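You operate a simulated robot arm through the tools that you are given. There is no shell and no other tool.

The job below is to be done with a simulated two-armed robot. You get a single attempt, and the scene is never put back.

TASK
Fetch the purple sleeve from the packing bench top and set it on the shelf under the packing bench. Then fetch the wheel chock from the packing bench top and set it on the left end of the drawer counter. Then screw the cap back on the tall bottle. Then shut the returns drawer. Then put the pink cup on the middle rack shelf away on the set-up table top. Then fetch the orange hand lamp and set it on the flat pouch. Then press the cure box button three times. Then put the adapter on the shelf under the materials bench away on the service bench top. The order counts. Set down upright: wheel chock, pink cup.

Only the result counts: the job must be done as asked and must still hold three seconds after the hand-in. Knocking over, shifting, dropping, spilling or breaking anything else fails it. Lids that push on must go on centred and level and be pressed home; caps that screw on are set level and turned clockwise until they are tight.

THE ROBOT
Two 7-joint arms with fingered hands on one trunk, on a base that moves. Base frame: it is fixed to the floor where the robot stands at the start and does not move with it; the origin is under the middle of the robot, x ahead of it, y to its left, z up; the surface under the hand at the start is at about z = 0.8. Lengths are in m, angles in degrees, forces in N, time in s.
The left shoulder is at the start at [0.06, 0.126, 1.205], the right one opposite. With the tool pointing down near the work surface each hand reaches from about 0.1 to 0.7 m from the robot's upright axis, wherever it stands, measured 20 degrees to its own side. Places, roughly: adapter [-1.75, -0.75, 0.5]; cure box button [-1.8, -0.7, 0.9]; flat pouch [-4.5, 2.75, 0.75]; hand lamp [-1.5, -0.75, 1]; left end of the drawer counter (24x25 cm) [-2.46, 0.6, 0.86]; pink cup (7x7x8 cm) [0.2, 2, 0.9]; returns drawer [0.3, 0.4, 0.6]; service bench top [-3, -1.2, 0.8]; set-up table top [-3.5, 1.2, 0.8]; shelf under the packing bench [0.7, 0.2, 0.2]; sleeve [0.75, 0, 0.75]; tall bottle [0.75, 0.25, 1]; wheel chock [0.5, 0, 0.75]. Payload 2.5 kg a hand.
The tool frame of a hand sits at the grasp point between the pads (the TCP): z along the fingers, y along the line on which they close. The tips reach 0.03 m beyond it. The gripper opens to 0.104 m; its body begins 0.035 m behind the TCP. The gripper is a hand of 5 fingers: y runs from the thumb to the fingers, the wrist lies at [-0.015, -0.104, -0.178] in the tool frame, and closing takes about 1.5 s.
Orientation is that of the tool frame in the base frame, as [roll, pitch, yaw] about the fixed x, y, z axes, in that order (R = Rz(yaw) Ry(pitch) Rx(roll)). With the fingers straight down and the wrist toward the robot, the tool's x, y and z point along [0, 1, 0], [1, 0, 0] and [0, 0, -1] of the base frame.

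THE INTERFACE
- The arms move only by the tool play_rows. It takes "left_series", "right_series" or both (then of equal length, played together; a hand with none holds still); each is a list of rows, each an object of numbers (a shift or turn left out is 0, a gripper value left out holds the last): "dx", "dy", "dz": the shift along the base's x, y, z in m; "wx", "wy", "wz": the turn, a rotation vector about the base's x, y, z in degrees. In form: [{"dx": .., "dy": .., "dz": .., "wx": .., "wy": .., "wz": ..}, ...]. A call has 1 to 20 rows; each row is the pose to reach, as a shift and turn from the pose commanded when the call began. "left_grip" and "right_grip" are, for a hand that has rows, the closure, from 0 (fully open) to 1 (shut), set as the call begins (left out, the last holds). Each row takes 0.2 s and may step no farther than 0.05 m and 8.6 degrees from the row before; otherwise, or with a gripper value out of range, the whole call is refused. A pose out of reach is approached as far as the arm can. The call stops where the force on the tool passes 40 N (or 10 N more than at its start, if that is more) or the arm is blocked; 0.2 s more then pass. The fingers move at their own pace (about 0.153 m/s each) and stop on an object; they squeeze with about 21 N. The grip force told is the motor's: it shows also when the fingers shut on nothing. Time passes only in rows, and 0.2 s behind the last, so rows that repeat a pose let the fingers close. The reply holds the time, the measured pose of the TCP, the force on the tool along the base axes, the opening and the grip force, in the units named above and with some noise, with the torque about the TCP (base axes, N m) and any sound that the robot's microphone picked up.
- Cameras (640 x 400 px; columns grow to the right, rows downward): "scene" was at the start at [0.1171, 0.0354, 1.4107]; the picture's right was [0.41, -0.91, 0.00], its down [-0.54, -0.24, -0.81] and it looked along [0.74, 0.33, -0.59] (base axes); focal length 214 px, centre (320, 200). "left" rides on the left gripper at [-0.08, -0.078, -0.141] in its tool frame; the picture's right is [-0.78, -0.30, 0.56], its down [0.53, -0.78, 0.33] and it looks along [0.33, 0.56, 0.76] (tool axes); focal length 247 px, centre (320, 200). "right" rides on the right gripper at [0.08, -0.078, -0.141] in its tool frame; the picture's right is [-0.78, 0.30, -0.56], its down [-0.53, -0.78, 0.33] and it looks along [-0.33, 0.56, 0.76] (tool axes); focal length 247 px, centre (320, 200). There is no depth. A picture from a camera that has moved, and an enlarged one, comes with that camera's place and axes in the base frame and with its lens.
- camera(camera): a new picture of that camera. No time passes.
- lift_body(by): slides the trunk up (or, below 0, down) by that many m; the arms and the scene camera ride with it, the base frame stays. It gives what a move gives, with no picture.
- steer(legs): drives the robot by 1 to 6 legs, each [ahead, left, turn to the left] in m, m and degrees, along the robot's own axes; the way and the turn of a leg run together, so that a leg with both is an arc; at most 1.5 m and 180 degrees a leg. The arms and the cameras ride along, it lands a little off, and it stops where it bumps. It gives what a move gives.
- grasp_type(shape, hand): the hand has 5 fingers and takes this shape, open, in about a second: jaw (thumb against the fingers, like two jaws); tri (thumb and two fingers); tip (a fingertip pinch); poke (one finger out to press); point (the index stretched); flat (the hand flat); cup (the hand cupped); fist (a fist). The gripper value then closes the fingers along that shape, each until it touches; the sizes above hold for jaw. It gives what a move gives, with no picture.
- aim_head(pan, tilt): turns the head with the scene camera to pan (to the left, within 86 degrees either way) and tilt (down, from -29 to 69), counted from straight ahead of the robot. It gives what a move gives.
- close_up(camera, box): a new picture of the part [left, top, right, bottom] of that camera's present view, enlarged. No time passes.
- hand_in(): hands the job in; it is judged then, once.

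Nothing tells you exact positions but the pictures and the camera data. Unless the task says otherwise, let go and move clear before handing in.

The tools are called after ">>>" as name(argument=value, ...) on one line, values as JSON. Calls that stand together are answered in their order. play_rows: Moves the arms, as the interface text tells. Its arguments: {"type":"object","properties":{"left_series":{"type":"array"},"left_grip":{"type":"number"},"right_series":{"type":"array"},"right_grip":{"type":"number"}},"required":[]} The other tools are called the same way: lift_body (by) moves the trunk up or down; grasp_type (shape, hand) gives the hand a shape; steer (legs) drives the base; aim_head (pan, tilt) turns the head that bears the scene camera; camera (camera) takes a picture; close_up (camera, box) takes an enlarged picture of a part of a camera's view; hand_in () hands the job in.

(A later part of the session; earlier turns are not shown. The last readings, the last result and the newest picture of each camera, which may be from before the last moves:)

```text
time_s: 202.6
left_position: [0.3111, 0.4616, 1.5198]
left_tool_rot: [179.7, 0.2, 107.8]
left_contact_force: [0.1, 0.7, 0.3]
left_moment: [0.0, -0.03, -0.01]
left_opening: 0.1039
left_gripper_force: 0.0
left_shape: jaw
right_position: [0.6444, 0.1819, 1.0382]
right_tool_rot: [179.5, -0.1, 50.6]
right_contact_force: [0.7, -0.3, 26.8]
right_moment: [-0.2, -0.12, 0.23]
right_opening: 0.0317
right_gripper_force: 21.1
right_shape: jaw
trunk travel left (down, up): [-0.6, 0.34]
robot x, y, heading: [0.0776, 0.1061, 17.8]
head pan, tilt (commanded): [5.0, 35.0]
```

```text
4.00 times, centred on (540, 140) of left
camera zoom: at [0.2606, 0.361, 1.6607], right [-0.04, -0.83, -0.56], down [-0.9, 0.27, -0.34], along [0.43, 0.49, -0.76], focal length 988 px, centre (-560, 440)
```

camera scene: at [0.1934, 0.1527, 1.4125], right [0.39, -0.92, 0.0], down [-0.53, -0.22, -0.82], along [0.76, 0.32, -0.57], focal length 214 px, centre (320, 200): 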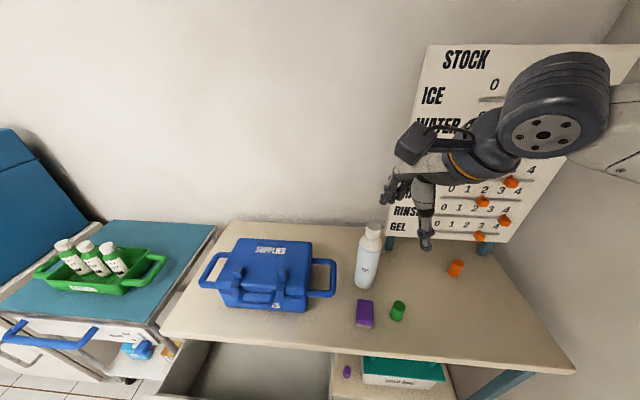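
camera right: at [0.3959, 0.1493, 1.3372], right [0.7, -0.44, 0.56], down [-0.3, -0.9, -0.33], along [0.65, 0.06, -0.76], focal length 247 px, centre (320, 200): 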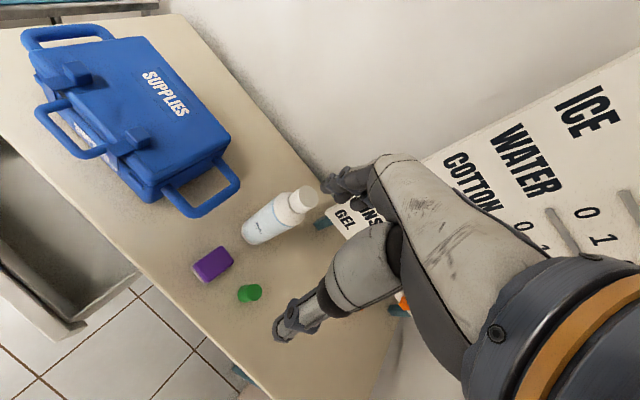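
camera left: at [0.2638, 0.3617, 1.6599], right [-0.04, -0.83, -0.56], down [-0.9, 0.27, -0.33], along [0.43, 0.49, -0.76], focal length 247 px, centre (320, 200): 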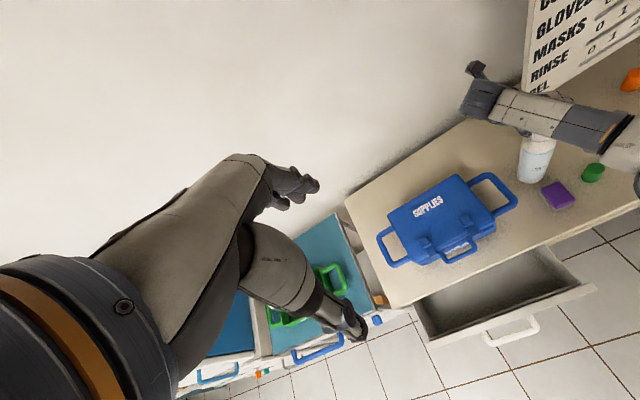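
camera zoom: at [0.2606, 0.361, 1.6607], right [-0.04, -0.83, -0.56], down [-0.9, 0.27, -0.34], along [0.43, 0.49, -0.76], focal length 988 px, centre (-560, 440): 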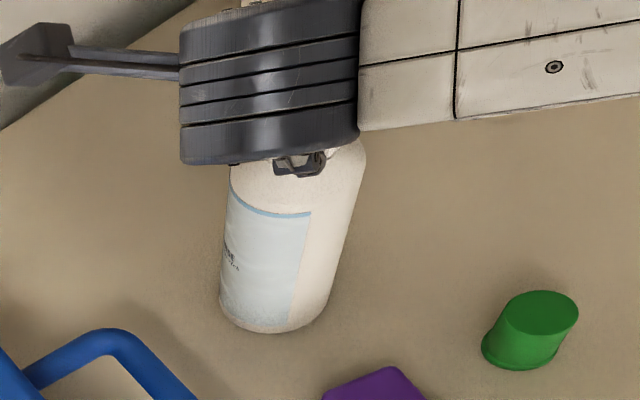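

In the last stroke the bottle turned one-to-one with the cap at 27 N and 0.23 N·m, so the cap is tight. I unload, release and withdraw upward.

>>> play_rows(right_series=[{"dz": 0.004}, {"dz": 0.007}, {"dz": 0.007}])

>>> play_rows(right_series=[{"dz": 0}, {"dz": 0}, {"dz": 0}, {"dz": 0}, {"dz": 0}, {"dz": 0}, {"dz": 0}], right_grip=0.0)

>>> play_rows(right_series=[{"dz": 0.03}, {"dz": 0.07}, {"dz": 0.11}, {"dz": 0.15}])

>>> close_up(camera="scene", box=[332, 190, 432, 310])

>>> close_up(camera="left", box=[500, 80, 580, 190])

```text
time_s: 203.4
left_position: [0.3136, 0.4611, 1.5189]
left_tool_rot: [179.8, -0.1, 107.8]
left_contact_force: [-0.2, 0.7, 0.7]
left_moment: [-0.01, -0.01, 0.01]
left_opening: 0.1038
left_gripper_force: 0.1
left_shape: jaw
right_position: [0.6436, 0.1839, 1.0401]
right_tool_rot: [-180.0, 0.3, 50.9]
right_contact_force: [-0.9, -0.2, 10.6]
right_moment: [-0.03, -0.05, 0.03]
right_opening: 0.0307
right_gripper_force: 21.2
right_shape: jaw
trunk travel left (down, up): [-0.6, 0.34]
robot x, y, heading: [0.0805, 0.11, 17.8]
head pan, tilt (commanded): [5.0, 35.0]
```

```text
time_s: 205.0
left_position: [0.3134, 0.461, 1.5179]
left_tool_rot: [179.9, 0.0, 107.8]
left_contact_force: [0.0, -0.3, 0.1]
left_moment: [0.01, 0.02, 0.0]
left_opening: 0.1038
left_gripper_force: 0.0
left_shape: jaw
right_position: [0.6444, 0.1842, 1.0402]
right_tool_rot: [179.9, 0.3, 51.1]
right_contact_force: [-0.3, -0.4, -0.7]
right_moment: [0.01, 0.01, 0.03]
right_opening: 0.1038
right_gripper_force: 0.1
right_shape: jaw
trunk travel left (down, up): [-0.6, 0.34]
robot x, y, heading: [0.0758, 0.1058, 17.7]
head pan, tilt (commanded): [5.0, 35.0]
```

```text
time_s: 206.0
left_position: [0.3142, 0.4621, 1.5191]
left_tool_rot: [179.9, 0.0, 107.9]
left_contact_force: [0.0, -0.2, 0.1]
left_moment: [0.0, 0.02, -0.01]
left_opening: 0.1037
left_gripper_force: 0.0
left_shape: jaw
right_position: [0.6453, 0.184, 1.1911]
right_tool_rot: [179.9, 0.2, 51.0]
right_contact_force: [-1.1, 0.2, -0.4]
right_moment: [0.01, 0.01, 0.01]
right_opening: 0.1039
right_gripper_force: 0.1
right_shape: jaw
trunk travel left (down, up): [-0.6, 0.34]
robot x, y, heading: [0.0754, 0.1074, 17.9]
head pan, tilt (commanded): [5.0, 35.0]
```

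```text
3.33 times, centred on (382, 250) of scene
camera zoom: at [0.1931, 0.1537, 1.4125], right [0.39, -0.92, 0.0], down [-0.53, -0.22, -0.82], along [0.76, 0.32, -0.57], focal length 715 px, centre (113, 33)
```

zoom: 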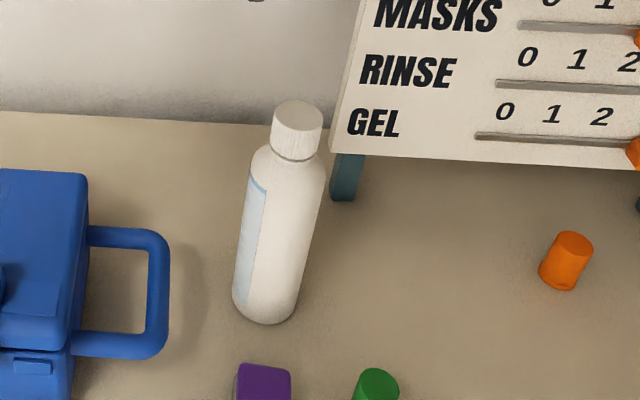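

```text
3.64 times, centred on (540, 135) of left
camera zoom: at [0.2635, 0.3614, 1.6602], right [-0.04, -0.83, -0.56], down [-0.9, 0.27, -0.33], along [0.43, 0.49, -0.76], focal length 898 px, centre (-480, 436)
```

zoom: 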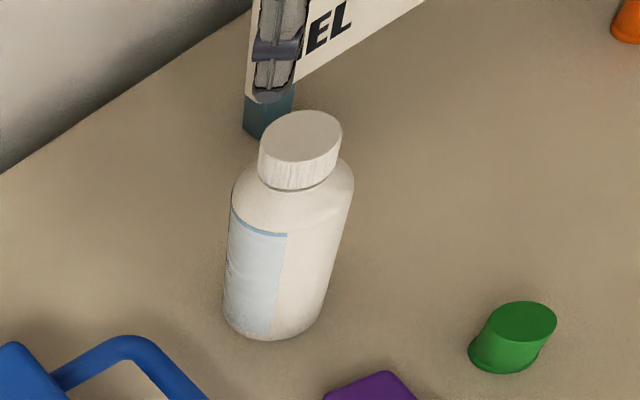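

Cap is on, level and tight. Next the returns drawer: I pull the right hand in, back off, and prepare the left hand as a fist to push the drawer shut.

>>> play_rows(right_series=[{"dx": -0.02, "dy": -0.006, "wz": 8}, {"dx": -0.04, "dy": -0.013, "wz": 16}, {"dx": -0.06, "dy": -0.02, "wz": 24}, {"dx": -0.08, "dy": -0.026, "wz": 32}, {"dx": -0.1, "dy": -0.033, "wz": 40}, {"dx": -0.12, "dy": -0.04, "wz": 48}, {"dx": -0.14, "dy": -0.046, "wz": 56}])

>>> steer(legs=[[-0.32, 0.06, 0]])

>>> grasp_type(hand="left", shape="fist")

>>> aim_head(pan=15, tilt=40)

>>> camera(camera="scene")

```text
time_s: 207.6
left_position: [0.3145, 0.4607, 1.5188]
left_tool_rot: [179.9, 0.1, 107.8]
left_contact_force: [0.8, -0.5, 0.5]
left_moment: [0.03, 0.0, 0.0]
left_opening: 0.1038
left_gripper_force: 0.1
left_shape: jaw
right_position: [0.5031, 0.1349, 1.19]
right_tool_rot: [-180.0, 0.3, 107.0]
right_contact_force: [0.5, 0.2, 0.2]
right_moment: [-0.03, 0.0, 0.01]
right_opening: 0.1038
right_gripper_force: 0.0
right_shape: jaw
trunk travel left (down, up): [-0.6, 0.34]
robot x, y, heading: [0.0777, 0.103, 17.9]
head pan, tilt (commanded): [5.0, 35.0]
```

```text
time_s: 209.8
left_position: [-0.0092, 0.4207, 1.5182]
left_tool_rot: [179.9, -0.1, 107.7]
left_contact_force: [-0.3, 0.0, -0.1]
left_moment: [-0.02, -0.03, -0.04]
left_opening: 0.1038
left_gripper_force: 0.0
left_shape: jaw
right_position: [0.1807, 0.0951, 1.189]
right_tool_rot: [180.0, 0.3, 106.8]
right_contact_force: [0.2, -0.3, 0.3]
right_moment: [-0.05, 0.01, 0.0]
right_opening: 0.1037
right_gripper_force: 0.0
right_shape: jaw
trunk travel left (down, up): [-0.6, 0.34]
robot x, y, heading: [-0.2434, 0.0681, 17.6]
head pan, tilt (commanded): [5.0, 35.0]
```

```text
time_s: 210.7
left_position: [-0.008, 0.4202, 1.5187]
left_tool_rot: [179.8, -0.1, 107.8]
left_contact_force: [0.1, -1.5, -0.4]
left_moment: [-0.01, 0.02, 0.0]
left_opening: 0.0003
left_gripper_force: 0.1
left_shape: fist
right_position: [0.1813, 0.0958, 1.1905]
right_tool_rot: [179.9, 0.3, 106.7]
right_contact_force: [0.1, 0.0, 0.4]
right_moment: [0.02, 0.03, 0.02]
right_opening: 0.1035
right_gripper_force: 0.0
right_shape: jaw
trunk travel left (down, up): [-0.6, 0.34]
robot x, y, heading: [-0.2474, 0.0654, 17.7]
head pan, tilt (commanded): [5.0, 35.0]
```

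```text
time_s: 211.4
left_position: [-0.0065, 0.4202, 1.5177]
left_tool_rot: [179.9, 0.0, 107.7]
left_contact_force: [0.1, -0.7, -0.1]
left_moment: [0.02, 0.03, 0.0]
left_opening: 0.0001
left_gripper_force: 0.0
left_shape: fist
right_position: [0.1822, 0.0964, 1.1911]
right_tool_rot: [-179.9, 0.3, 106.7]
right_contact_force: [-0.1, 0.4, -0.1]
right_moment: [0.04, 0.05, 0.01]
right_opening: 0.1036
right_gripper_force: 0.1
right_shape: jaw
trunk travel left (down, up): [-0.6, 0.34]
robot x, y, heading: [-0.2474, 0.0677, 17.6]
head pan, tilt (commanded): [15.0, 40.0]
```

```text
taken
camera scene: at [-0.1386, 0.1244, 1.4049], right [0.54, -0.84, 0.0], down [-0.54, -0.35, -0.77], along [0.65, 0.41, -0.64], focal length 214 px, centre (320, 200)
```

scene: 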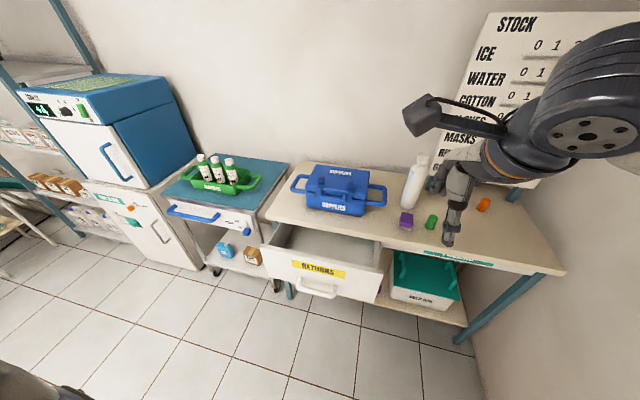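

>>> lift_body(by=-0.3)

>>> play_rows(left_series=[{"dz": -0.048}, {"dz": -0.096}, {"dz": -0.144}, {"dz": -0.192}, {"dz": -0.24}, {"dz": -0.288}, {"dz": -0.336}, {"dz": -0.384}, {"dz": -0.432}, {"dz": -0.48}, {"dz": -0.52}, {"dx": 0.03, "dy": -0.02, "dz": -0.52}, {"dx": 0.06, "dy": -0.04, "dz": -0.52}, {"dx": 0.09, "dy": -0.06, "dz": -0.52}, {"dx": 0.11, "dy": -0.08, "dz": -0.52}])

>>> camera(camera="scene")

>>> camera(camera="left")

```text
time_s: 214.4
left_position: [-0.0087, 0.4197, 1.2188]
left_tool_rot: [179.9, 0.0, 107.7]
left_contact_force: [-0.3, -0.2, 0.5]
left_moment: [0.01, -0.04, 0.02]
left_opening: 0.0
left_gripper_force: 0.1
left_shape: fist
right_position: [0.1812, 0.0964, 0.8902]
right_tool_rot: [179.9, 0.3, 106.8]
right_contact_force: [-0.4, 0.0, -0.2]
right_moment: [0.01, 0.03, -0.04]
right_opening: 0.1037
right_gripper_force: 0.1
right_shape: jaw
trunk travel left (down, up): [-0.3, 0.64]
robot x, y, heading: [-0.2471, 0.0648, 17.8]
head pan, tilt (commanded): [15.0, 40.0]
```

```text
time_s: 217.6
left_position: [0.1024, 0.3401, 0.6978]
left_tool_rot: [179.9, 0.0, 107.9]
left_contact_force: [-0.2, -1.2, -0.2]
left_moment: [0.0, 0.0, 0.0]
left_opening: 0.0
left_gripper_force: 0.0
left_shape: fist
left hand out of reach, approached as far as the arm can: row 1, 10, 11
right_position: [0.1802, 0.0964, 0.8896]
right_tool_rot: [-180.0, 0.3, 106.9]
right_contact_force: [-0.5, -0.7, -0.5]
right_moment: [0.01, -0.03, -0.02]
right_opening: 0.1038
right_gripper_force: 0.1
right_shape: jaw
trunk travel left (down, up): [-0.3, 0.64]
robot x, y, heading: [-0.2489, 0.0669, 17.4]
head pan, tilt (commanded): [15.0, 40.0]
```

```text
taken
camera scene: at [-0.1386, 0.1245, 1.1049], right [0.54, -0.84, 0.0], down [-0.54, -0.35, -0.77], along [0.64, 0.41, -0.64], focal length 214 px, centre (320, 200)
```

scene: 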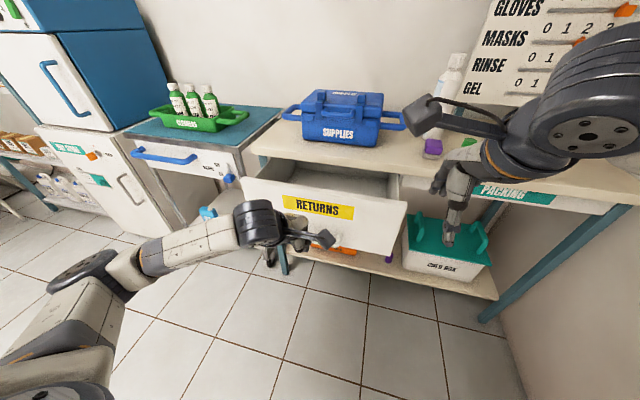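

```text
taken
camera left: at [0.0531, 0.2395, 0.8395], right [-0.04, -0.83, -0.56], down [-0.9, 0.27, -0.33], along [0.43, 0.49, -0.76], focal length 247 px, centre (320, 200)
```

left: 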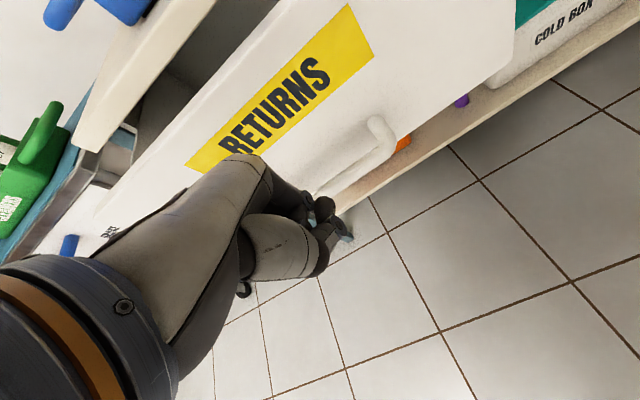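

The left fist is in front of the label area of the drawer. I push along the bench normal in small steps.

>>> play_rows(left_series=[{"dx": 0.0285, "dy": 0.0094}, {"dx": 0.057, "dy": 0.0188}, {"dx": 0.076, "dy": 0.025}, {"dx": 0.095, "dy": 0.0313}, {"dx": 0.114, "dy": 0.0375}, {"dx": 0.133, "dy": 0.0438}])

>>> camera(camera="scene")

```text
time_s: 219.0
left_position: [0.2355, 0.3839, 0.6987]
left_tool_rot: [179.8, 0.0, 107.7]
left_contact_force: [-0.8, -0.6, 0.0]
left_moment: [0.0, -0.02, 0.03]
left_opening: 0.0
left_gripper_force: 0.1
left_shape: fist
right_position: [0.1812, 0.0954, 0.8902]
right_tool_rot: [-180.0, 0.3, 106.7]
right_contact_force: [0.8, -0.1, -0.3]
right_moment: [0.01, -0.01, 0.01]
right_opening: 0.1035
right_gripper_force: 0.0
right_shape: jaw
trunk travel left (down, up): [-0.3, 0.64]
robot x, y, heading: [-0.2471, 0.0692, 17.7]
head pan, tilt (commanded): [15.0, 40.0]
```

```text
taken
camera scene: at [-0.1386, 0.1245, 1.1049], right [0.54, -0.84, 0.0], down [-0.54, -0.35, -0.77], along [0.64, 0.41, -0.64], focal length 214 px, centre (320, 200)
```

scene: 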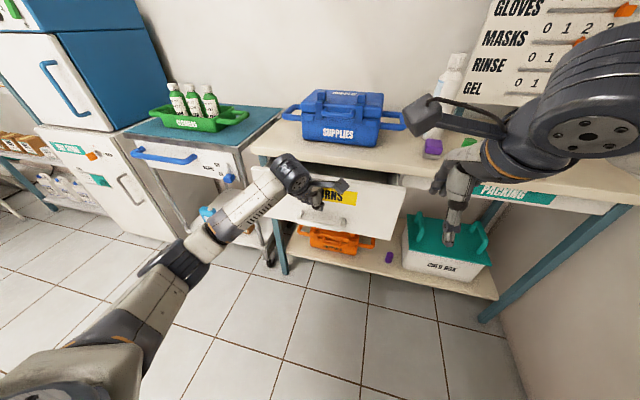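

The drawer moves. To keep the hand clear of the bench edge I drop down to handle height and push on the handle bar.

>>> play_rows(left_series=[{"dx": -0.03, "dy": -0.01}, {"dx": -0.06, "dy": -0.02}, {"dx": -0.075, "dy": -0.03, "dz": -0.035}, {"dx": -0.075, "dy": -0.035, "dz": -0.075}, {"dx": -0.075, "dy": -0.035, "dz": -0.082}])

>>> close_up(camera="scene", box=[200, 140, 440, 290])

>>> camera(camera="left")

```text
time_s: 220.2
left_position: [0.1601, 0.3483, 0.6158]
left_tool_rot: [179.9, 0.1, 107.7]
left_contact_force: [0.6, 0.2, -0.7]
left_moment: [0.03, 0.03, -0.01]
left_opening: 0.0
left_gripper_force: 0.1
left_shape: fist
right_position: [0.1814, 0.0956, 0.8883]
right_tool_rot: [-180.0, 0.3, 106.8]
right_contact_force: [-0.1, -0.4, 0.0]
right_moment: [-0.02, 0.01, 0.0]
right_opening: 0.1038
right_gripper_force: 0.0
right_shape: jaw
trunk travel left (down, up): [-0.3, 0.64]
robot x, y, heading: [-0.2475, 0.0656, 17.7]
head pan, tilt (commanded): [15.0, 40.0]
```

```text
2.67 times, centred on (320, 215) of scene
camera zoom: at [-0.1386, 0.1245, 1.1049], right [0.54, -0.84, 0.0], down [-0.54, -0.35, -0.77], along [0.64, 0.41, -0.64], focal length 572 px, centre (320, 160)
```

zoom: 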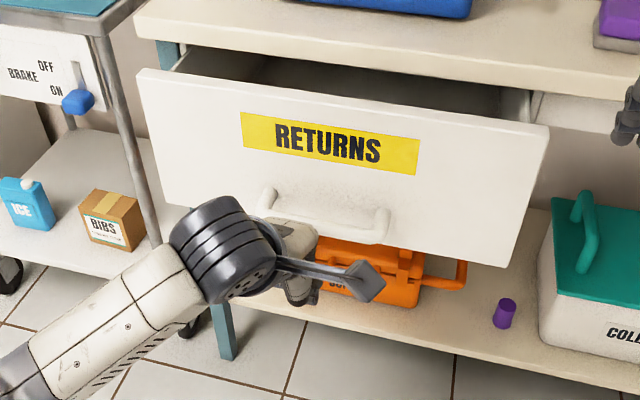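

```text
taken
camera left: at [0.1106, 0.2486, 0.7568], right [-0.05, -0.83, -0.56], down [-0.9, 0.27, -0.33], along [0.43, 0.49, -0.76], focal length 247 px, centre (320, 200)
```

left: 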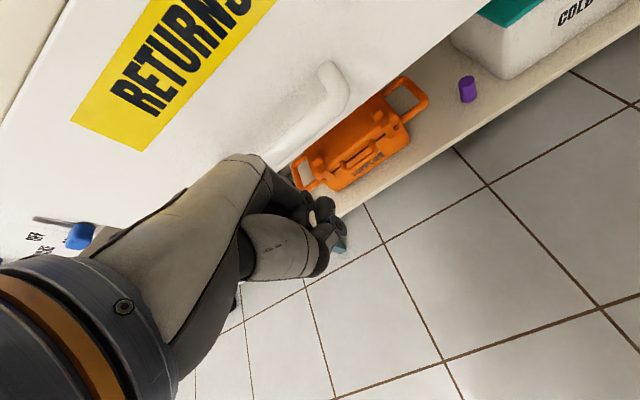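

>>> play_rows(left_series=[{"dx": 0.0285, "dy": 0.0094}, {"dx": 0.057, "dy": 0.0188}, {"dx": 0.076, "dy": 0.025}, {"dx": 0.095, "dy": 0.0313}, {"dx": 0.114, "dy": 0.0375}])

>>> close_up(camera="scene", box=[200, 140, 440, 290])

>>> camera(camera="left")

```text
time_s: 221.4
left_position: [0.2743, 0.3874, 0.6164]
left_tool_rot: [179.9, 0.0, 107.7]
left_contact_force: [-1.0, 0.1, -0.4]
left_moment: [0.0, 0.02, -0.03]
left_opening: 0.0961
left_gripper_force: 0.0
left_shape: fist
right_position: [0.1806, 0.0957, 0.8909]
right_tool_rot: [-180.0, 0.3, 106.8]
right_contact_force: [-0.3, 0.0, 0.3]
right_moment: [-0.04, -0.02, 0.02]
right_opening: 0.1037
right_gripper_force: 0.0
right_shape: jaw
trunk travel left (down, up): [-0.3, 0.64]
robot x, y, heading: [-0.2469, 0.0671, 17.8]
head pan, tilt (commanded): [15.0, 40.0]
```

```text
2.67 times, centred on (320, 215) of scene
camera zoom: at [-0.1386, 0.1245, 1.1049], right [0.54, -0.84, 0.0], down [-0.54, -0.35, -0.77], along [0.64, 0.41, -0.64], focal length 572 px, centre (320, 160)
```

zoom: 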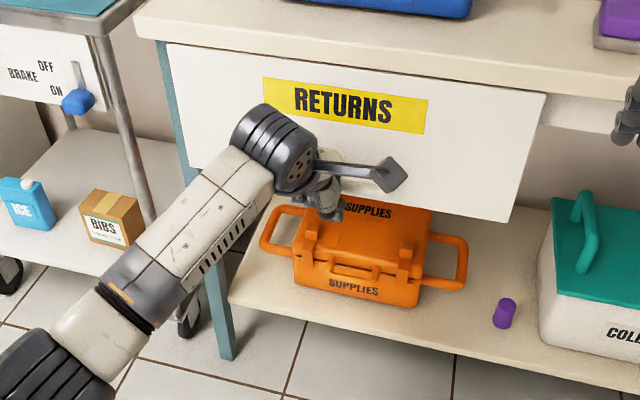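

```text
taken
camera left: at [0.2242, 0.2866, 0.7582], right [-0.05, -0.83, -0.56], down [-0.9, 0.27, -0.33], along [0.43, 0.49, -0.76], focal length 247 px, centre (320, 200)
```

left: 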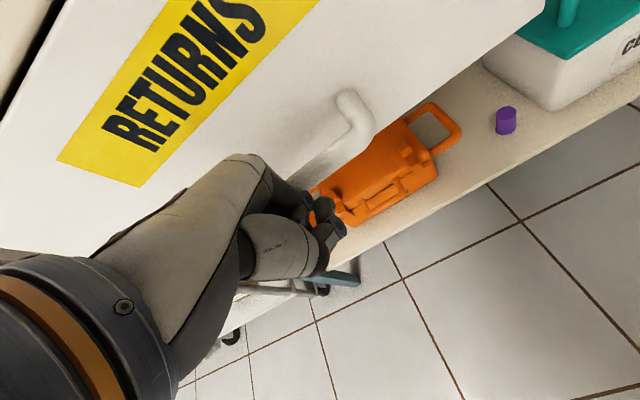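

>>> play_rows(left_series=[{"dx": 0.0143, "dy": 0.0047}, {"dx": 0.0285, "dy": 0.0094}, {"dx": 0.038, "dy": 0.0125}])

>>> close_up(camera="scene", box=[200, 140, 440, 290])

```text
time_s: 222.1
left_position: [0.2992, 0.3928, 0.6165]
left_tool_rot: [-179.2, 0.2, 107.5]
left_contact_force: [-28.3, -7.4, 15.5]
left_moment: [0.28, -0.66, 0.2]
left_opening: 0.0961
left_gripper_force: 0.0
left_shape: fist
right_position: [0.1776, 0.0959, 0.8922]
right_tool_rot: [179.8, 0.2, 106.9]
right_contact_force: [0.5, 0.5, -0.2]
right_moment: [-0.01, -0.03, -0.01]
right_opening: 0.1039
right_gripper_force: 0.0
right_shape: jaw
trunk travel left (down, up): [-0.3, 0.64]
robot x, y, heading: [-0.2471, 0.066, 17.7]
head pan, tilt (commanded): [15.0, 40.0]
stopped in row 3 (left hand): the force on the tool passed its limit at 50 N (the readings are from after the stop); the commanded pose is now the measured one
```

```text
2.67 times, centred on (320, 215) of scene
camera zoom: at [-0.1422, 0.1233, 1.1056], right [0.54, -0.84, 0.0], down [-0.54, -0.35, -0.77], along [0.65, 0.42, -0.64], focal length 572 px, centre (320, 160)
```

zoom: 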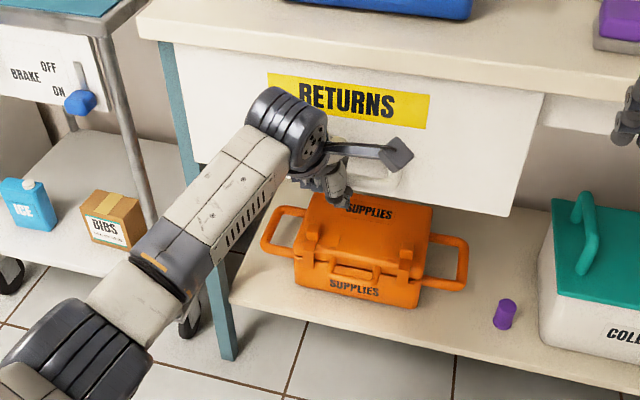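

>>> play_rows(left_series=[{"dx": -0.0285, "dy": -0.0094}, {"dx": -0.057, "dy": -0.0188}, {"dx": -0.1, "dy": -0.033}, {"dx": -0.14, "dy": -0.045}, {"dx": -0.18, "dy": -0.058}])

>>> aim_head(pan=15, tilt=30)

>>> camera(camera="scene")

>>> close_up(camera="scene", box=[230, 170, 470, 320])

```text
time_s: 223.3
left_position: [0.1207, 0.3368, 0.6149]
left_tool_rot: [-179.2, 0.1, 107.8]
left_contact_force: [0.2, -0.2, -0.2]
left_moment: [0.0, -0.01, -0.01]
left_opening: 0.0959
left_gripper_force: 0.0
left_shape: fist
right_position: [0.1799, 0.0964, 0.8914]
right_tool_rot: [-179.9, 0.3, 106.9]
right_contact_force: [-0.4, 0.3, -0.2]
right_moment: [0.03, 0.0, 0.01]
right_opening: 0.1035
right_gripper_force: 0.1
right_shape: jaw
trunk travel left (down, up): [-0.3, 0.64]
robot x, y, heading: [-0.2465, 0.0671, 17.7]
head pan, tilt (commanded): [15.0, 40.0]
```

```text
time_s: 224.0
left_position: [0.1205, 0.3355, 0.6146]
left_tool_rot: [-179.1, -0.1, 107.6]
left_contact_force: [-0.3, 0.0, -0.6]
left_moment: [0.02, 0.02, -0.02]
left_opening: 0.0963
left_gripper_force: 0.1
left_shape: fist
right_position: [0.1798, 0.0951, 0.8897]
right_tool_rot: [-180.0, 0.4, 107.0]
right_contact_force: [-0.5, 0.3, -0.3]
right_moment: [-0.02, 0.02, 0.0]
right_opening: 0.1038
right_gripper_force: 0.0
right_shape: jaw
trunk travel left (down, up): [-0.3, 0.64]
robot x, y, heading: [-0.2474, 0.0692, 17.6]
head pan, tilt (commanded): [15.0, 30.0]
```

```text
taken
camera scene: at [-0.1346, 0.1273, 1.1202], right [0.54, -0.84, 0.0], down [-0.42, -0.27, -0.87], along [0.73, 0.47, -0.5], focal length 214 px, centre (320, 200)
```

scene: 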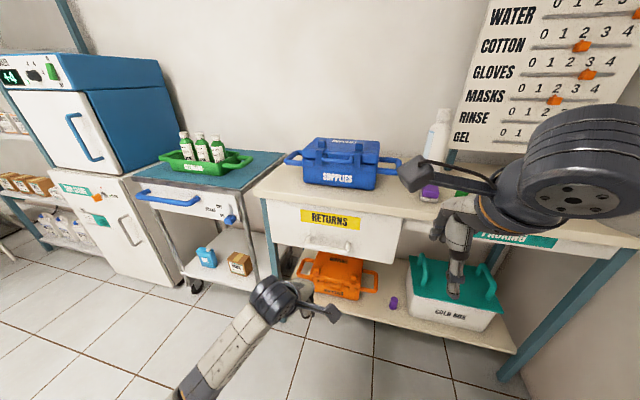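

```text
2.67 times, centred on (350, 245) of scene
camera zoom: at [-0.1346, 0.1273, 1.1202], right [0.54, -0.84, 0.0], down [-0.42, -0.27, -0.87], along [0.73, 0.47, -0.5], focal length 572 px, centre (240, 80)
```

zoom: 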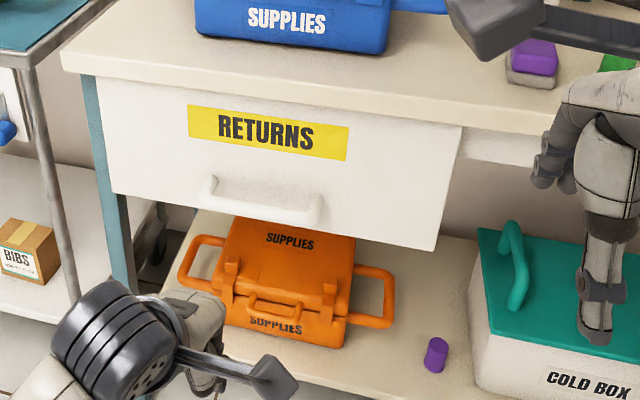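

>>> camera(camera="right")

>>> camera(camera="left")

```text
taken
camera right: at [0.0823, 0.1515, 1.0296], right [0.51, -0.65, 0.56], down [-0.59, -0.74, -0.33], along [0.63, -0.16, -0.76], focal length 247 px, centre (320, 200)
```

right: 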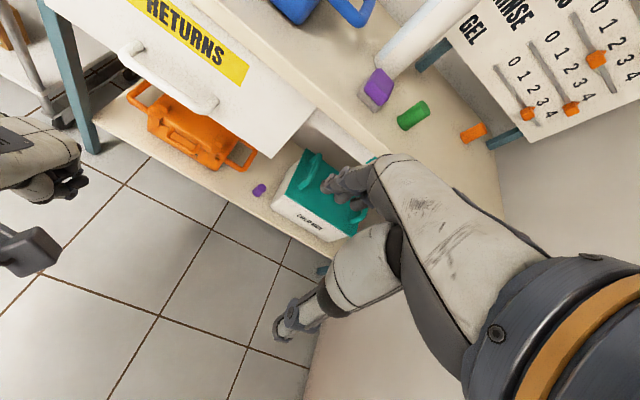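

```text
taken
camera left: at [0.073, 0.2376, 0.7566], right [-0.06, -0.83, -0.55], down [-0.91, 0.27, -0.32], along [0.42, 0.48, -0.77], focal length 247 px, centre (320, 200)
```

left: 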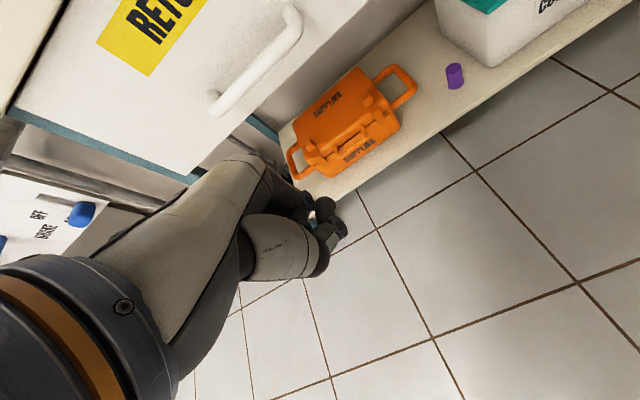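

>>> close_up(camera="right", box=[230, 60, 400, 180])

```text
3.33 times, centred on (315, 120) of right
camera zoom: at [0.0823, 0.1515, 1.0296], right [0.51, -0.65, 0.56], down [-0.59, -0.74, -0.33], along [0.63, -0.16, -0.76], focal length 823 px, centre (337, 467)
```

zoom: 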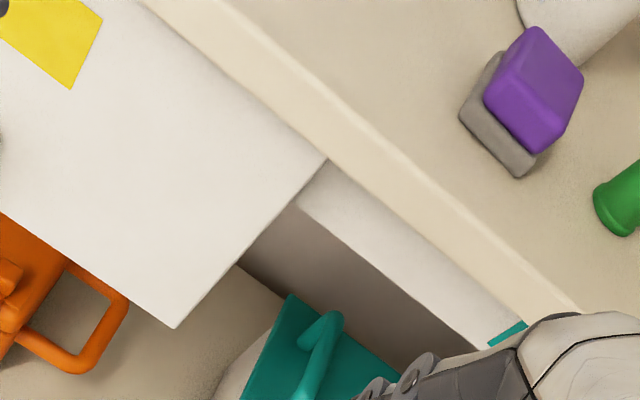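

The drawer panel is flush with the apron (both at the same depth), so it is shut. Next the pink cup: I raise the trunk, tuck the left hand, and drive along to the supply rack.

>>> lift_body(by=0.3)

>>> grasp_type(hand="left", shape="jaw")

>>> play_rows(left_series=[{"dz": 0.045}, {"dz": 0.09}, {"dx": -0.02, "dy": 0.02, "dz": 0.13}, {"dx": -0.04, "dy": 0.045, "dz": 0.17}, {"dx": -0.06, "dy": 0.07, "dz": 0.21}, {"dx": -0.06, "dy": 0.09, "dz": 0.25}])

>>> steer(legs=[[-0.25, 0, 0], [0, 0.9, 0]])

>>> aim_head(pan=20, tilt=20)

>>> camera(camera="scene")

```text
time_s: 227.0
left_position: [0.12, 0.3359, 0.9132]
left_tool_rot: [-179.2, 0.0, 107.6]
left_contact_force: [-0.2, 0.6, -0.5]
left_moment: [-0.01, 0.0, 0.03]
left_opening: 0.0957
left_gripper_force: 0.1
left_shape: fist
right_position: [0.1812, 0.0955, 1.1902]
right_tool_rot: [180.0, 0.3, 107.0]
right_contact_force: [0.6, 0.3, 0.1]
right_moment: [-0.01, -0.04, 0.02]
right_opening: 0.1036
right_gripper_force: 0.1
right_shape: jaw
trunk travel left (down, up): [-0.6, 0.34]
robot x, y, heading: [-0.2438, 0.0664, 17.6]
head pan, tilt (commanded): [15.0, 30.0]
```

```text
time_s: 227.9
left_position: [0.1215, 0.3365, 0.9154]
left_tool_rot: [-179.1, 0.0, 107.6]
left_contact_force: [1.0, 0.3, 0.5]
left_moment: [-0.04, -0.05, -0.01]
left_opening: 0.1037
left_gripper_force: 0.1
left_shape: jaw
right_position: [0.1804, 0.0963, 1.1905]
right_tool_rot: [-179.9, 0.3, 106.9]
right_contact_force: [0.3, 0.5, 0.5]
right_moment: [0.03, 0.01, -0.01]
right_opening: 0.1035
right_gripper_force: 0.0
right_shape: jaw
trunk travel left (down, up): [-0.6, 0.34]
robot x, y, heading: [-0.2439, 0.0671, 17.9]
head pan, tilt (commanded): [15.0, 30.0]
```

```text
refused: row 4 steps farther than a row can; nothing moved
```

```text
time_s: 234.0
left_position: [-0.3968, 1.1114, 0.9141]
left_tool_rot: [-179.1, -0.1, 108.1]
left_contact_force: [-0.1, 0.1, -0.3]
left_moment: [-0.01, -0.04, -0.03]
left_opening: 0.1039
left_gripper_force: 0.1
left_shape: jaw
right_position: [-0.3342, 0.8729, 1.1898]
right_tool_rot: [180.0, 0.3, 107.3]
right_contact_force: [0.6, 0.8, 0.5]
right_moment: [0.02, -0.03, 0.04]
right_opening: 0.1036
right_gripper_force: 0.0
right_shape: jaw
trunk travel left (down, up): [-0.6, 0.34]
robot x, y, heading: [-0.7618, 0.8395, 18.4]
head pan, tilt (commanded): [15.0, 30.0]
```

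```text
time_s: 234.7
left_position: [-0.3963, 1.1121, 0.9143]
left_tool_rot: [-179.1, 0.0, 108.1]
left_contact_force: [-0.4, 1.0, -0.3]
left_moment: [-0.01, 0.01, -0.05]
left_opening: 0.1036
left_gripper_force: 0.1
left_shape: jaw
right_position: [-0.3337, 0.8719, 1.1903]
right_tool_rot: [-179.9, 0.3, 107.2]
right_contact_force: [0.0, -0.2, 0.4]
right_moment: [-0.02, 0.0, 0.0]
right_opening: 0.1039
right_gripper_force: 0.0
right_shape: jaw
trunk travel left (down, up): [-0.6, 0.34]
robot x, y, heading: [-0.7606, 0.8412, 18.5]
head pan, tilt (commanded): [20.0, 20.0]
```

```text
taken
camera scene: at [-0.6523, 0.9092, 1.4363], right [0.62, -0.79, 0.0], down [-0.27, -0.21, -0.94], along [0.74, 0.58, -0.34], focal length 214 px, centre (320, 200)
```

scene: 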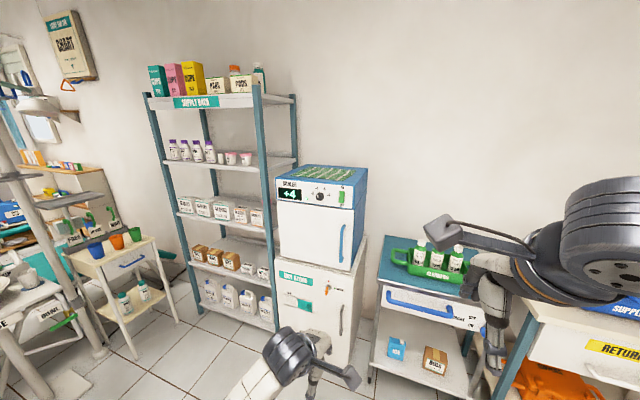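

>>> close_up(camera="scene", box=[135, 50, 305, 190])

>>> close_up(camera="scene", box=[155, 130, 285, 235])

```text
2.86 times, centred on (220, 120) of scene
camera zoom: at [-0.6523, 0.9092, 1.4363], right [0.62, -0.79, 0.0], down [-0.27, -0.21, -0.94], along [0.74, 0.58, -0.34], focal length 613 px, centre (606, 429)
```

zoom: 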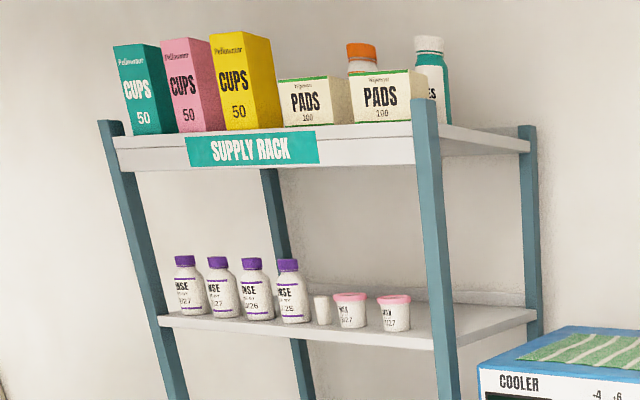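

```text
3.81 times, centred on (220, 182) of scene
camera zoom: at [-0.6523, 0.9092, 1.4363], right [0.62, -0.79, 0.0], down [-0.27, -0.21, -0.94], along [0.74, 0.58, -0.34], focal length 817 px, centre (701, 267)
```

zoom: 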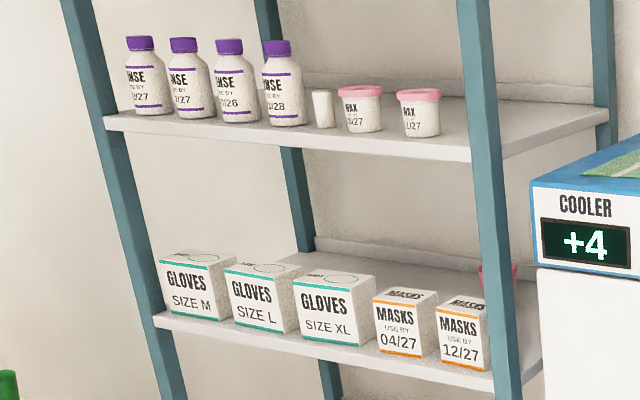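

I can see pink behind the right front post on the middle shelf, behind the mask boxes. I drive further along the wall for a frontal view.

>>> steer(legs=[[0, 0.75, -0.4]])

>>> aim_head(pan=0, tilt=15)

>>> camera(camera="scene")

>>> close_up(camera="scene", box=[230, 120, 430, 280])

```text
time_s: 238.8
left_position: [-0.6216, 1.8238, 0.9132]
left_tool_rot: [-179.1, 0.1, 107.3]
left_contact_force: [-0.2, -0.3, 0.3]
left_moment: [0.0, -0.01, 0.0]
left_opening: 0.1038
left_gripper_force: 0.0
left_shape: jaw
right_position: [-0.563, 1.5825, 1.1897]
right_tool_rot: [180.0, 0.3, 106.4]
right_contact_force: [0.0, 0.9, -0.7]
right_moment: [0.01, -0.01, -0.02]
right_opening: 0.1036
right_gripper_force: 0.0
right_shape: jaw
trunk travel left (down, up): [-0.6, 0.34]
robot x, y, heading: [-0.9908, 1.5564, 17.5]
head pan, tilt (commanded): [20.0, 20.0]
```

```text
time_s: 239.6
left_position: [-0.6224, 1.8232, 0.9143]
left_tool_rot: [-179.2, 0.0, 107.3]
left_contact_force: [-0.5, 0.2, -0.4]
left_moment: [0.0, 0.04, -0.02]
left_opening: 0.1035
left_gripper_force: 0.0
left_shape: jaw
right_position: [-0.5638, 1.5822, 1.1891]
right_tool_rot: [180.0, 0.2, 106.6]
right_contact_force: [0.1, 0.0, 0.5]
right_moment: [-0.01, 0.01, -0.01]
right_opening: 0.1039
right_gripper_force: 0.1
right_shape: jaw
trunk travel left (down, up): [-0.6, 0.34]
robot x, y, heading: [-0.9899, 1.5542, 17.4]
head pan, tilt (commanded): [0.0, 15.0]
```

```text
taken
camera scene: at [-0.8657, 1.5948, 1.4444], right [0.3, -0.95, 0.0], down [-0.25, -0.08, -0.97], along [0.92, 0.29, -0.26], focal length 214 px, centre (320, 200)
```

scene: 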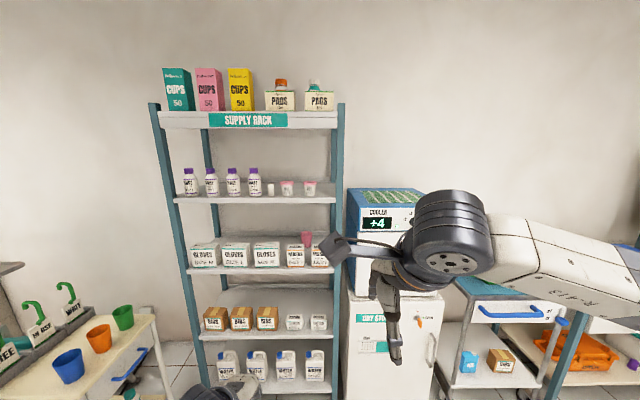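

```text
2.50 times, centred on (330, 200) of scene
camera zoom: at [-0.8657, 1.5948, 1.4444], right [0.3, -0.95, 0.0], down [-0.25, -0.08, -0.97], along [0.92, 0.29, -0.26], focal length 536 px, centre (295, 200)
```

zoom: 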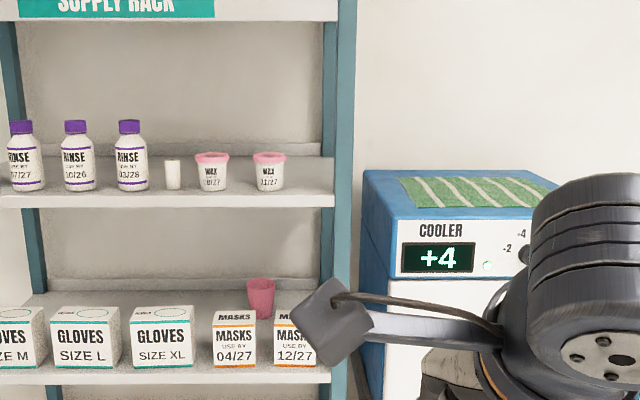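

The pink cup stands behind the gap between the two mask boxes at about [0.155, 1.99], rim near z 0.945, under a shelf at 1.19. I'll need the right hand reaching forward and down over the boxes, so I test that orientation out here in free space.

>>> play_rows(right_series=[{"wz": -8}, {"wz": -16}, {"wz": -24}, {"wz": -32}, {"wz": -40}, {"wz": -48}, {"wz": -56}, {"wz": -64}, {"wz": -72}, {"wz": -80}, {"wz": -88}])

>>> play_rows(right_series=[{"wx": 2.5, "wy": -7.6}, {"wx": 5, "wy": -15.2}, {"wx": 7.5, "wy": -22.8}, {"wx": 10, "wy": -30.4}, {"wx": 12.5, "wy": -38}, {"wx": 14.05, "wy": -42.75}])

>>> camera(camera="scene")

```text
time_s: 242.0
left_position: [-0.6212, 1.8225, 0.9142]
left_tool_rot: [-179.1, 0.1, 107.3]
left_contact_force: [0.3, 0.6, 0.5]
left_moment: [0.01, 0.0, 0.0]
left_opening: 0.1038
left_gripper_force: 0.0
left_shape: jaw
right_position: [-0.5624, 1.5816, 1.1899]
right_tool_rot: [180.0, 0.2, 18.4]
right_contact_force: [-0.5, 0.1, -0.5]
right_moment: [-0.02, 0.01, -0.02]
right_opening: 0.1039
right_gripper_force: 0.1
right_shape: jaw
trunk travel left (down, up): [-0.6, 0.34]
robot x, y, heading: [-0.9857, 1.5552, 17.5]
head pan, tilt (commanded): [0.0, 15.0]
```

```text
time_s: 243.4
left_position: [-0.623, 1.8236, 0.913]
left_tool_rot: [-179.2, 0.1, 107.4]
left_contact_force: [-0.3, 0.3, 0.3]
left_moment: [0.01, 0.02, 0.02]
left_opening: 0.104
left_gripper_force: 0.0
left_shape: jaw
right_position: [-0.5623, 1.5805, 1.1906]
right_tool_rot: [179.9, -44.9, 18.5]
right_contact_force: [0.7, 0.1, 0.6]
right_moment: [-0.02, 0.0, 0.02]
right_opening: 0.1035
right_gripper_force: 0.1
right_shape: jaw
trunk travel left (down, up): [-0.6, 0.34]
robot x, y, heading: [-0.9904, 1.5542, 17.5]
head pan, tilt (commanded): [0.0, 15.0]
```

```text
taken
camera scene: at [-0.8656, 1.5948, 1.4445], right [0.3, -0.95, 0.0], down [-0.25, -0.08, -0.97], along [0.92, 0.29, -0.26], focal length 214 px, centre (320, 200)
```

scene: 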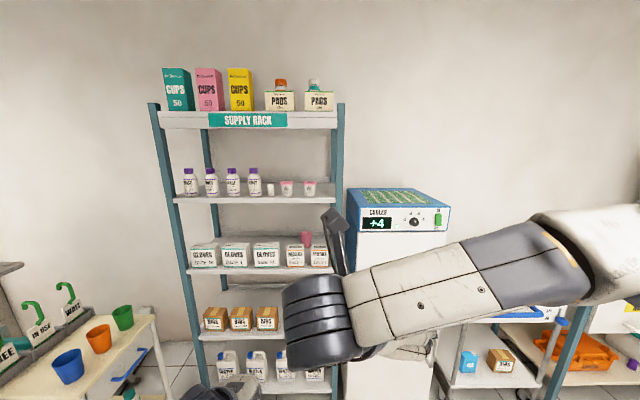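

>>> aim_head(pan=50, tilt=35)

>>> camera(camera="scene")

```text
time_s: 244.6
left_position: [-0.6219, 1.8229, 0.913]
left_tool_rot: [-179.1, 0.1, 107.3]
left_contact_force: [-0.4, -0.6, -0.5]
left_moment: [-0.01, -0.01, -0.02]
left_opening: 0.1035
left_gripper_force: 0.0
left_shape: jaw
right_position: [-0.563, 1.5833, 1.1895]
right_tool_rot: [179.6, -44.7, 18.7]
right_contact_force: [0.4, 0.6, 0.1]
right_moment: [-0.03, -0.02, 0.0]
right_opening: 0.1036
right_gripper_force: 0.1
right_shape: jaw
trunk travel left (down, up): [-0.6, 0.34]
robot x, y, heading: [-0.9871, 1.5564, 17.2]
head pan, tilt (commanded): [50.0, 35.0]
```

```text
taken
camera scene: at [-0.9209, 1.6481, 1.4125], right [0.92, -0.39, 0.0], down [-0.22, -0.53, -0.82], along [0.32, 0.76, -0.57], focal length 214 px, centre (320, 200)
```

scene: 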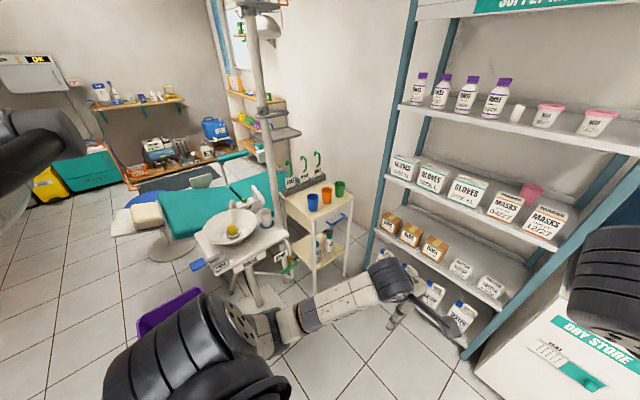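

I need exact clearances before reaching in. I move closer and lower the trunk so the camera looks level into the middle shelf.

>>> play_rows(left_series=[{"dz": 0.045}, {"dz": 0.09}, {"dz": 0.135}, {"dz": 0.18}, {"dz": 0.22}])

>>> steer(legs=[[0.25, 0.15, 0.6]])

>>> lift_body(by=-0.3)

>>> aim_head(pan=-5, tilt=10)

>>> camera(camera="scene")

>>> close_up(camera="scene", box=[220, 110, 400, 260])

```text
time_s: 245.8
left_position: [-0.6233, 1.8234, 1.1337]
left_tool_rot: [-179.0, 0.1, 107.5]
left_contact_force: [0.1, 0.0, -0.6]
left_moment: [0.01, 0.01, -0.02]
left_opening: 0.1039
left_gripper_force: 0.0
left_shape: jaw
right_position: [-0.564, 1.5811, 1.1896]
right_tool_rot: [179.7, -44.7, 18.6]
right_contact_force: [0.0, 0.2, 0.0]
right_moment: [0.01, 0.0, -0.05]
right_opening: 0.1037
right_gripper_force: 0.0
right_shape: jaw
trunk travel left (down, up): [-0.6, 0.34]
robot x, y, heading: [-0.9922, 1.5575, 17.1]
head pan, tilt (commanded): [50.0, 35.0]
```

```text
time_s: 247.8
left_position: [-0.4308, 2.0456, 1.1344]
left_tool_rot: [-179.1, 0.1, 107.8]
left_contact_force: [-0.4, 0.5, 0.2]
left_moment: [-0.02, 0.02, -0.01]
left_opening: 0.1034
left_gripper_force: 0.0
left_shape: jaw
right_position: [-0.3692, 1.8061, 1.1904]
right_tool_rot: [179.8, -44.7, 19.2]
right_contact_force: [0.7, -0.2, -0.1]
right_moment: [0.02, -0.03, 0.0]
right_opening: 0.1035
right_gripper_force: 0.1
right_shape: jaw
trunk travel left (down, up): [-0.6, 0.34]
robot x, y, heading: [-0.798, 1.7715, 18.0]
head pan, tilt (commanded): [50.0, 35.0]
```

```text
time_s: 250.8
left_position: [-0.4316, 2.0455, 0.8343]
left_tool_rot: [-179.1, 0.1, 107.9]
left_contact_force: [0.1, -0.3, 0.2]
left_moment: [-0.02, 0.02, -0.04]
left_opening: 0.1038
left_gripper_force: 0.1
left_shape: jaw
right_position: [-0.3704, 1.8045, 0.892]
right_tool_rot: [179.7, -44.7, 19.2]
right_contact_force: [0.1, 0.0, 0.5]
right_moment: [-0.03, 0.0, -0.03]
right_opening: 0.1037
right_gripper_force: 0.0
right_shape: jaw
trunk travel left (down, up): [-0.3, 0.64]
robot x, y, heading: [-0.795, 1.7748, 18.0]
head pan, tilt (commanded): [50.0, 35.0]
```

```text
time_s: 252.1
left_position: [-0.4319, 2.0457, 0.8343]
left_tool_rot: [-179.1, 0.0, 107.9]
left_contact_force: [-0.1, 0.3, 0.8]
left_moment: [-0.01, -0.03, 0.01]
left_opening: 0.1037
left_gripper_force: 0.2
left_shape: jaw
right_position: [-0.3704, 1.8047, 0.8896]
right_tool_rot: [179.7, -44.8, 19.2]
right_contact_force: [-0.3, 0.3, -0.2]
right_moment: [-0.01, 0.0, -0.01]
right_opening: 0.1037
right_gripper_force: 0.0
right_shape: jaw
trunk travel left (down, up): [-0.3, 0.64]
robot x, y, heading: [-0.7941, 1.7721, 18.2]
head pan, tilt (commanded): [-5.0, 10.0]
```

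```text
taken
camera scene: at [-0.6707, 1.8071, 1.1526], right [0.23, -0.97, 0.0], down [-0.17, -0.04, -0.98], along [0.96, 0.22, -0.17], focal length 214 px, centre (320, 200)
```

scene: 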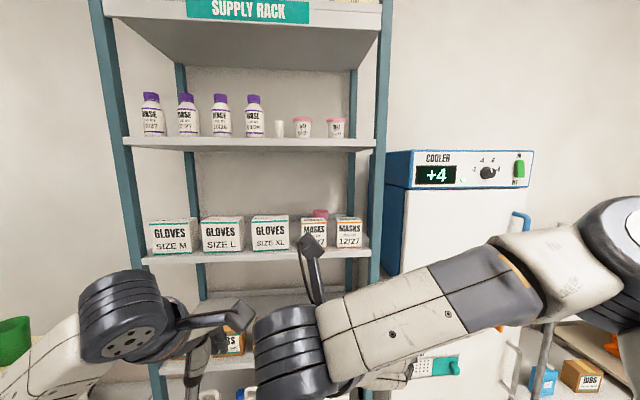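

```text
2.67 times, centred on (310, 185) of scene
camera zoom: at [-0.6707, 1.8071, 1.1526], right [0.23, -0.97, 0.0], down [-0.17, -0.04, -0.98], along [0.96, 0.22, -0.17], focal length 572 px, centre (347, 240)
```

zoom: 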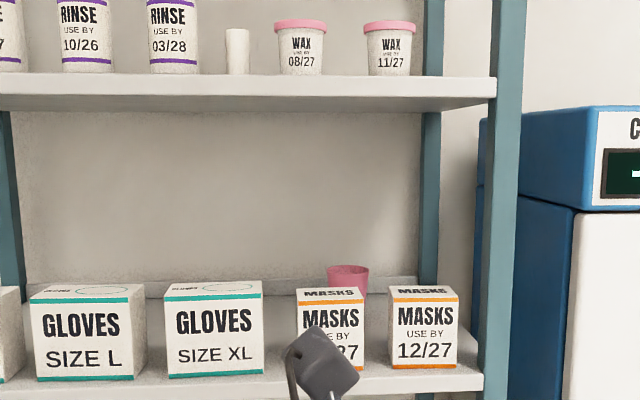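

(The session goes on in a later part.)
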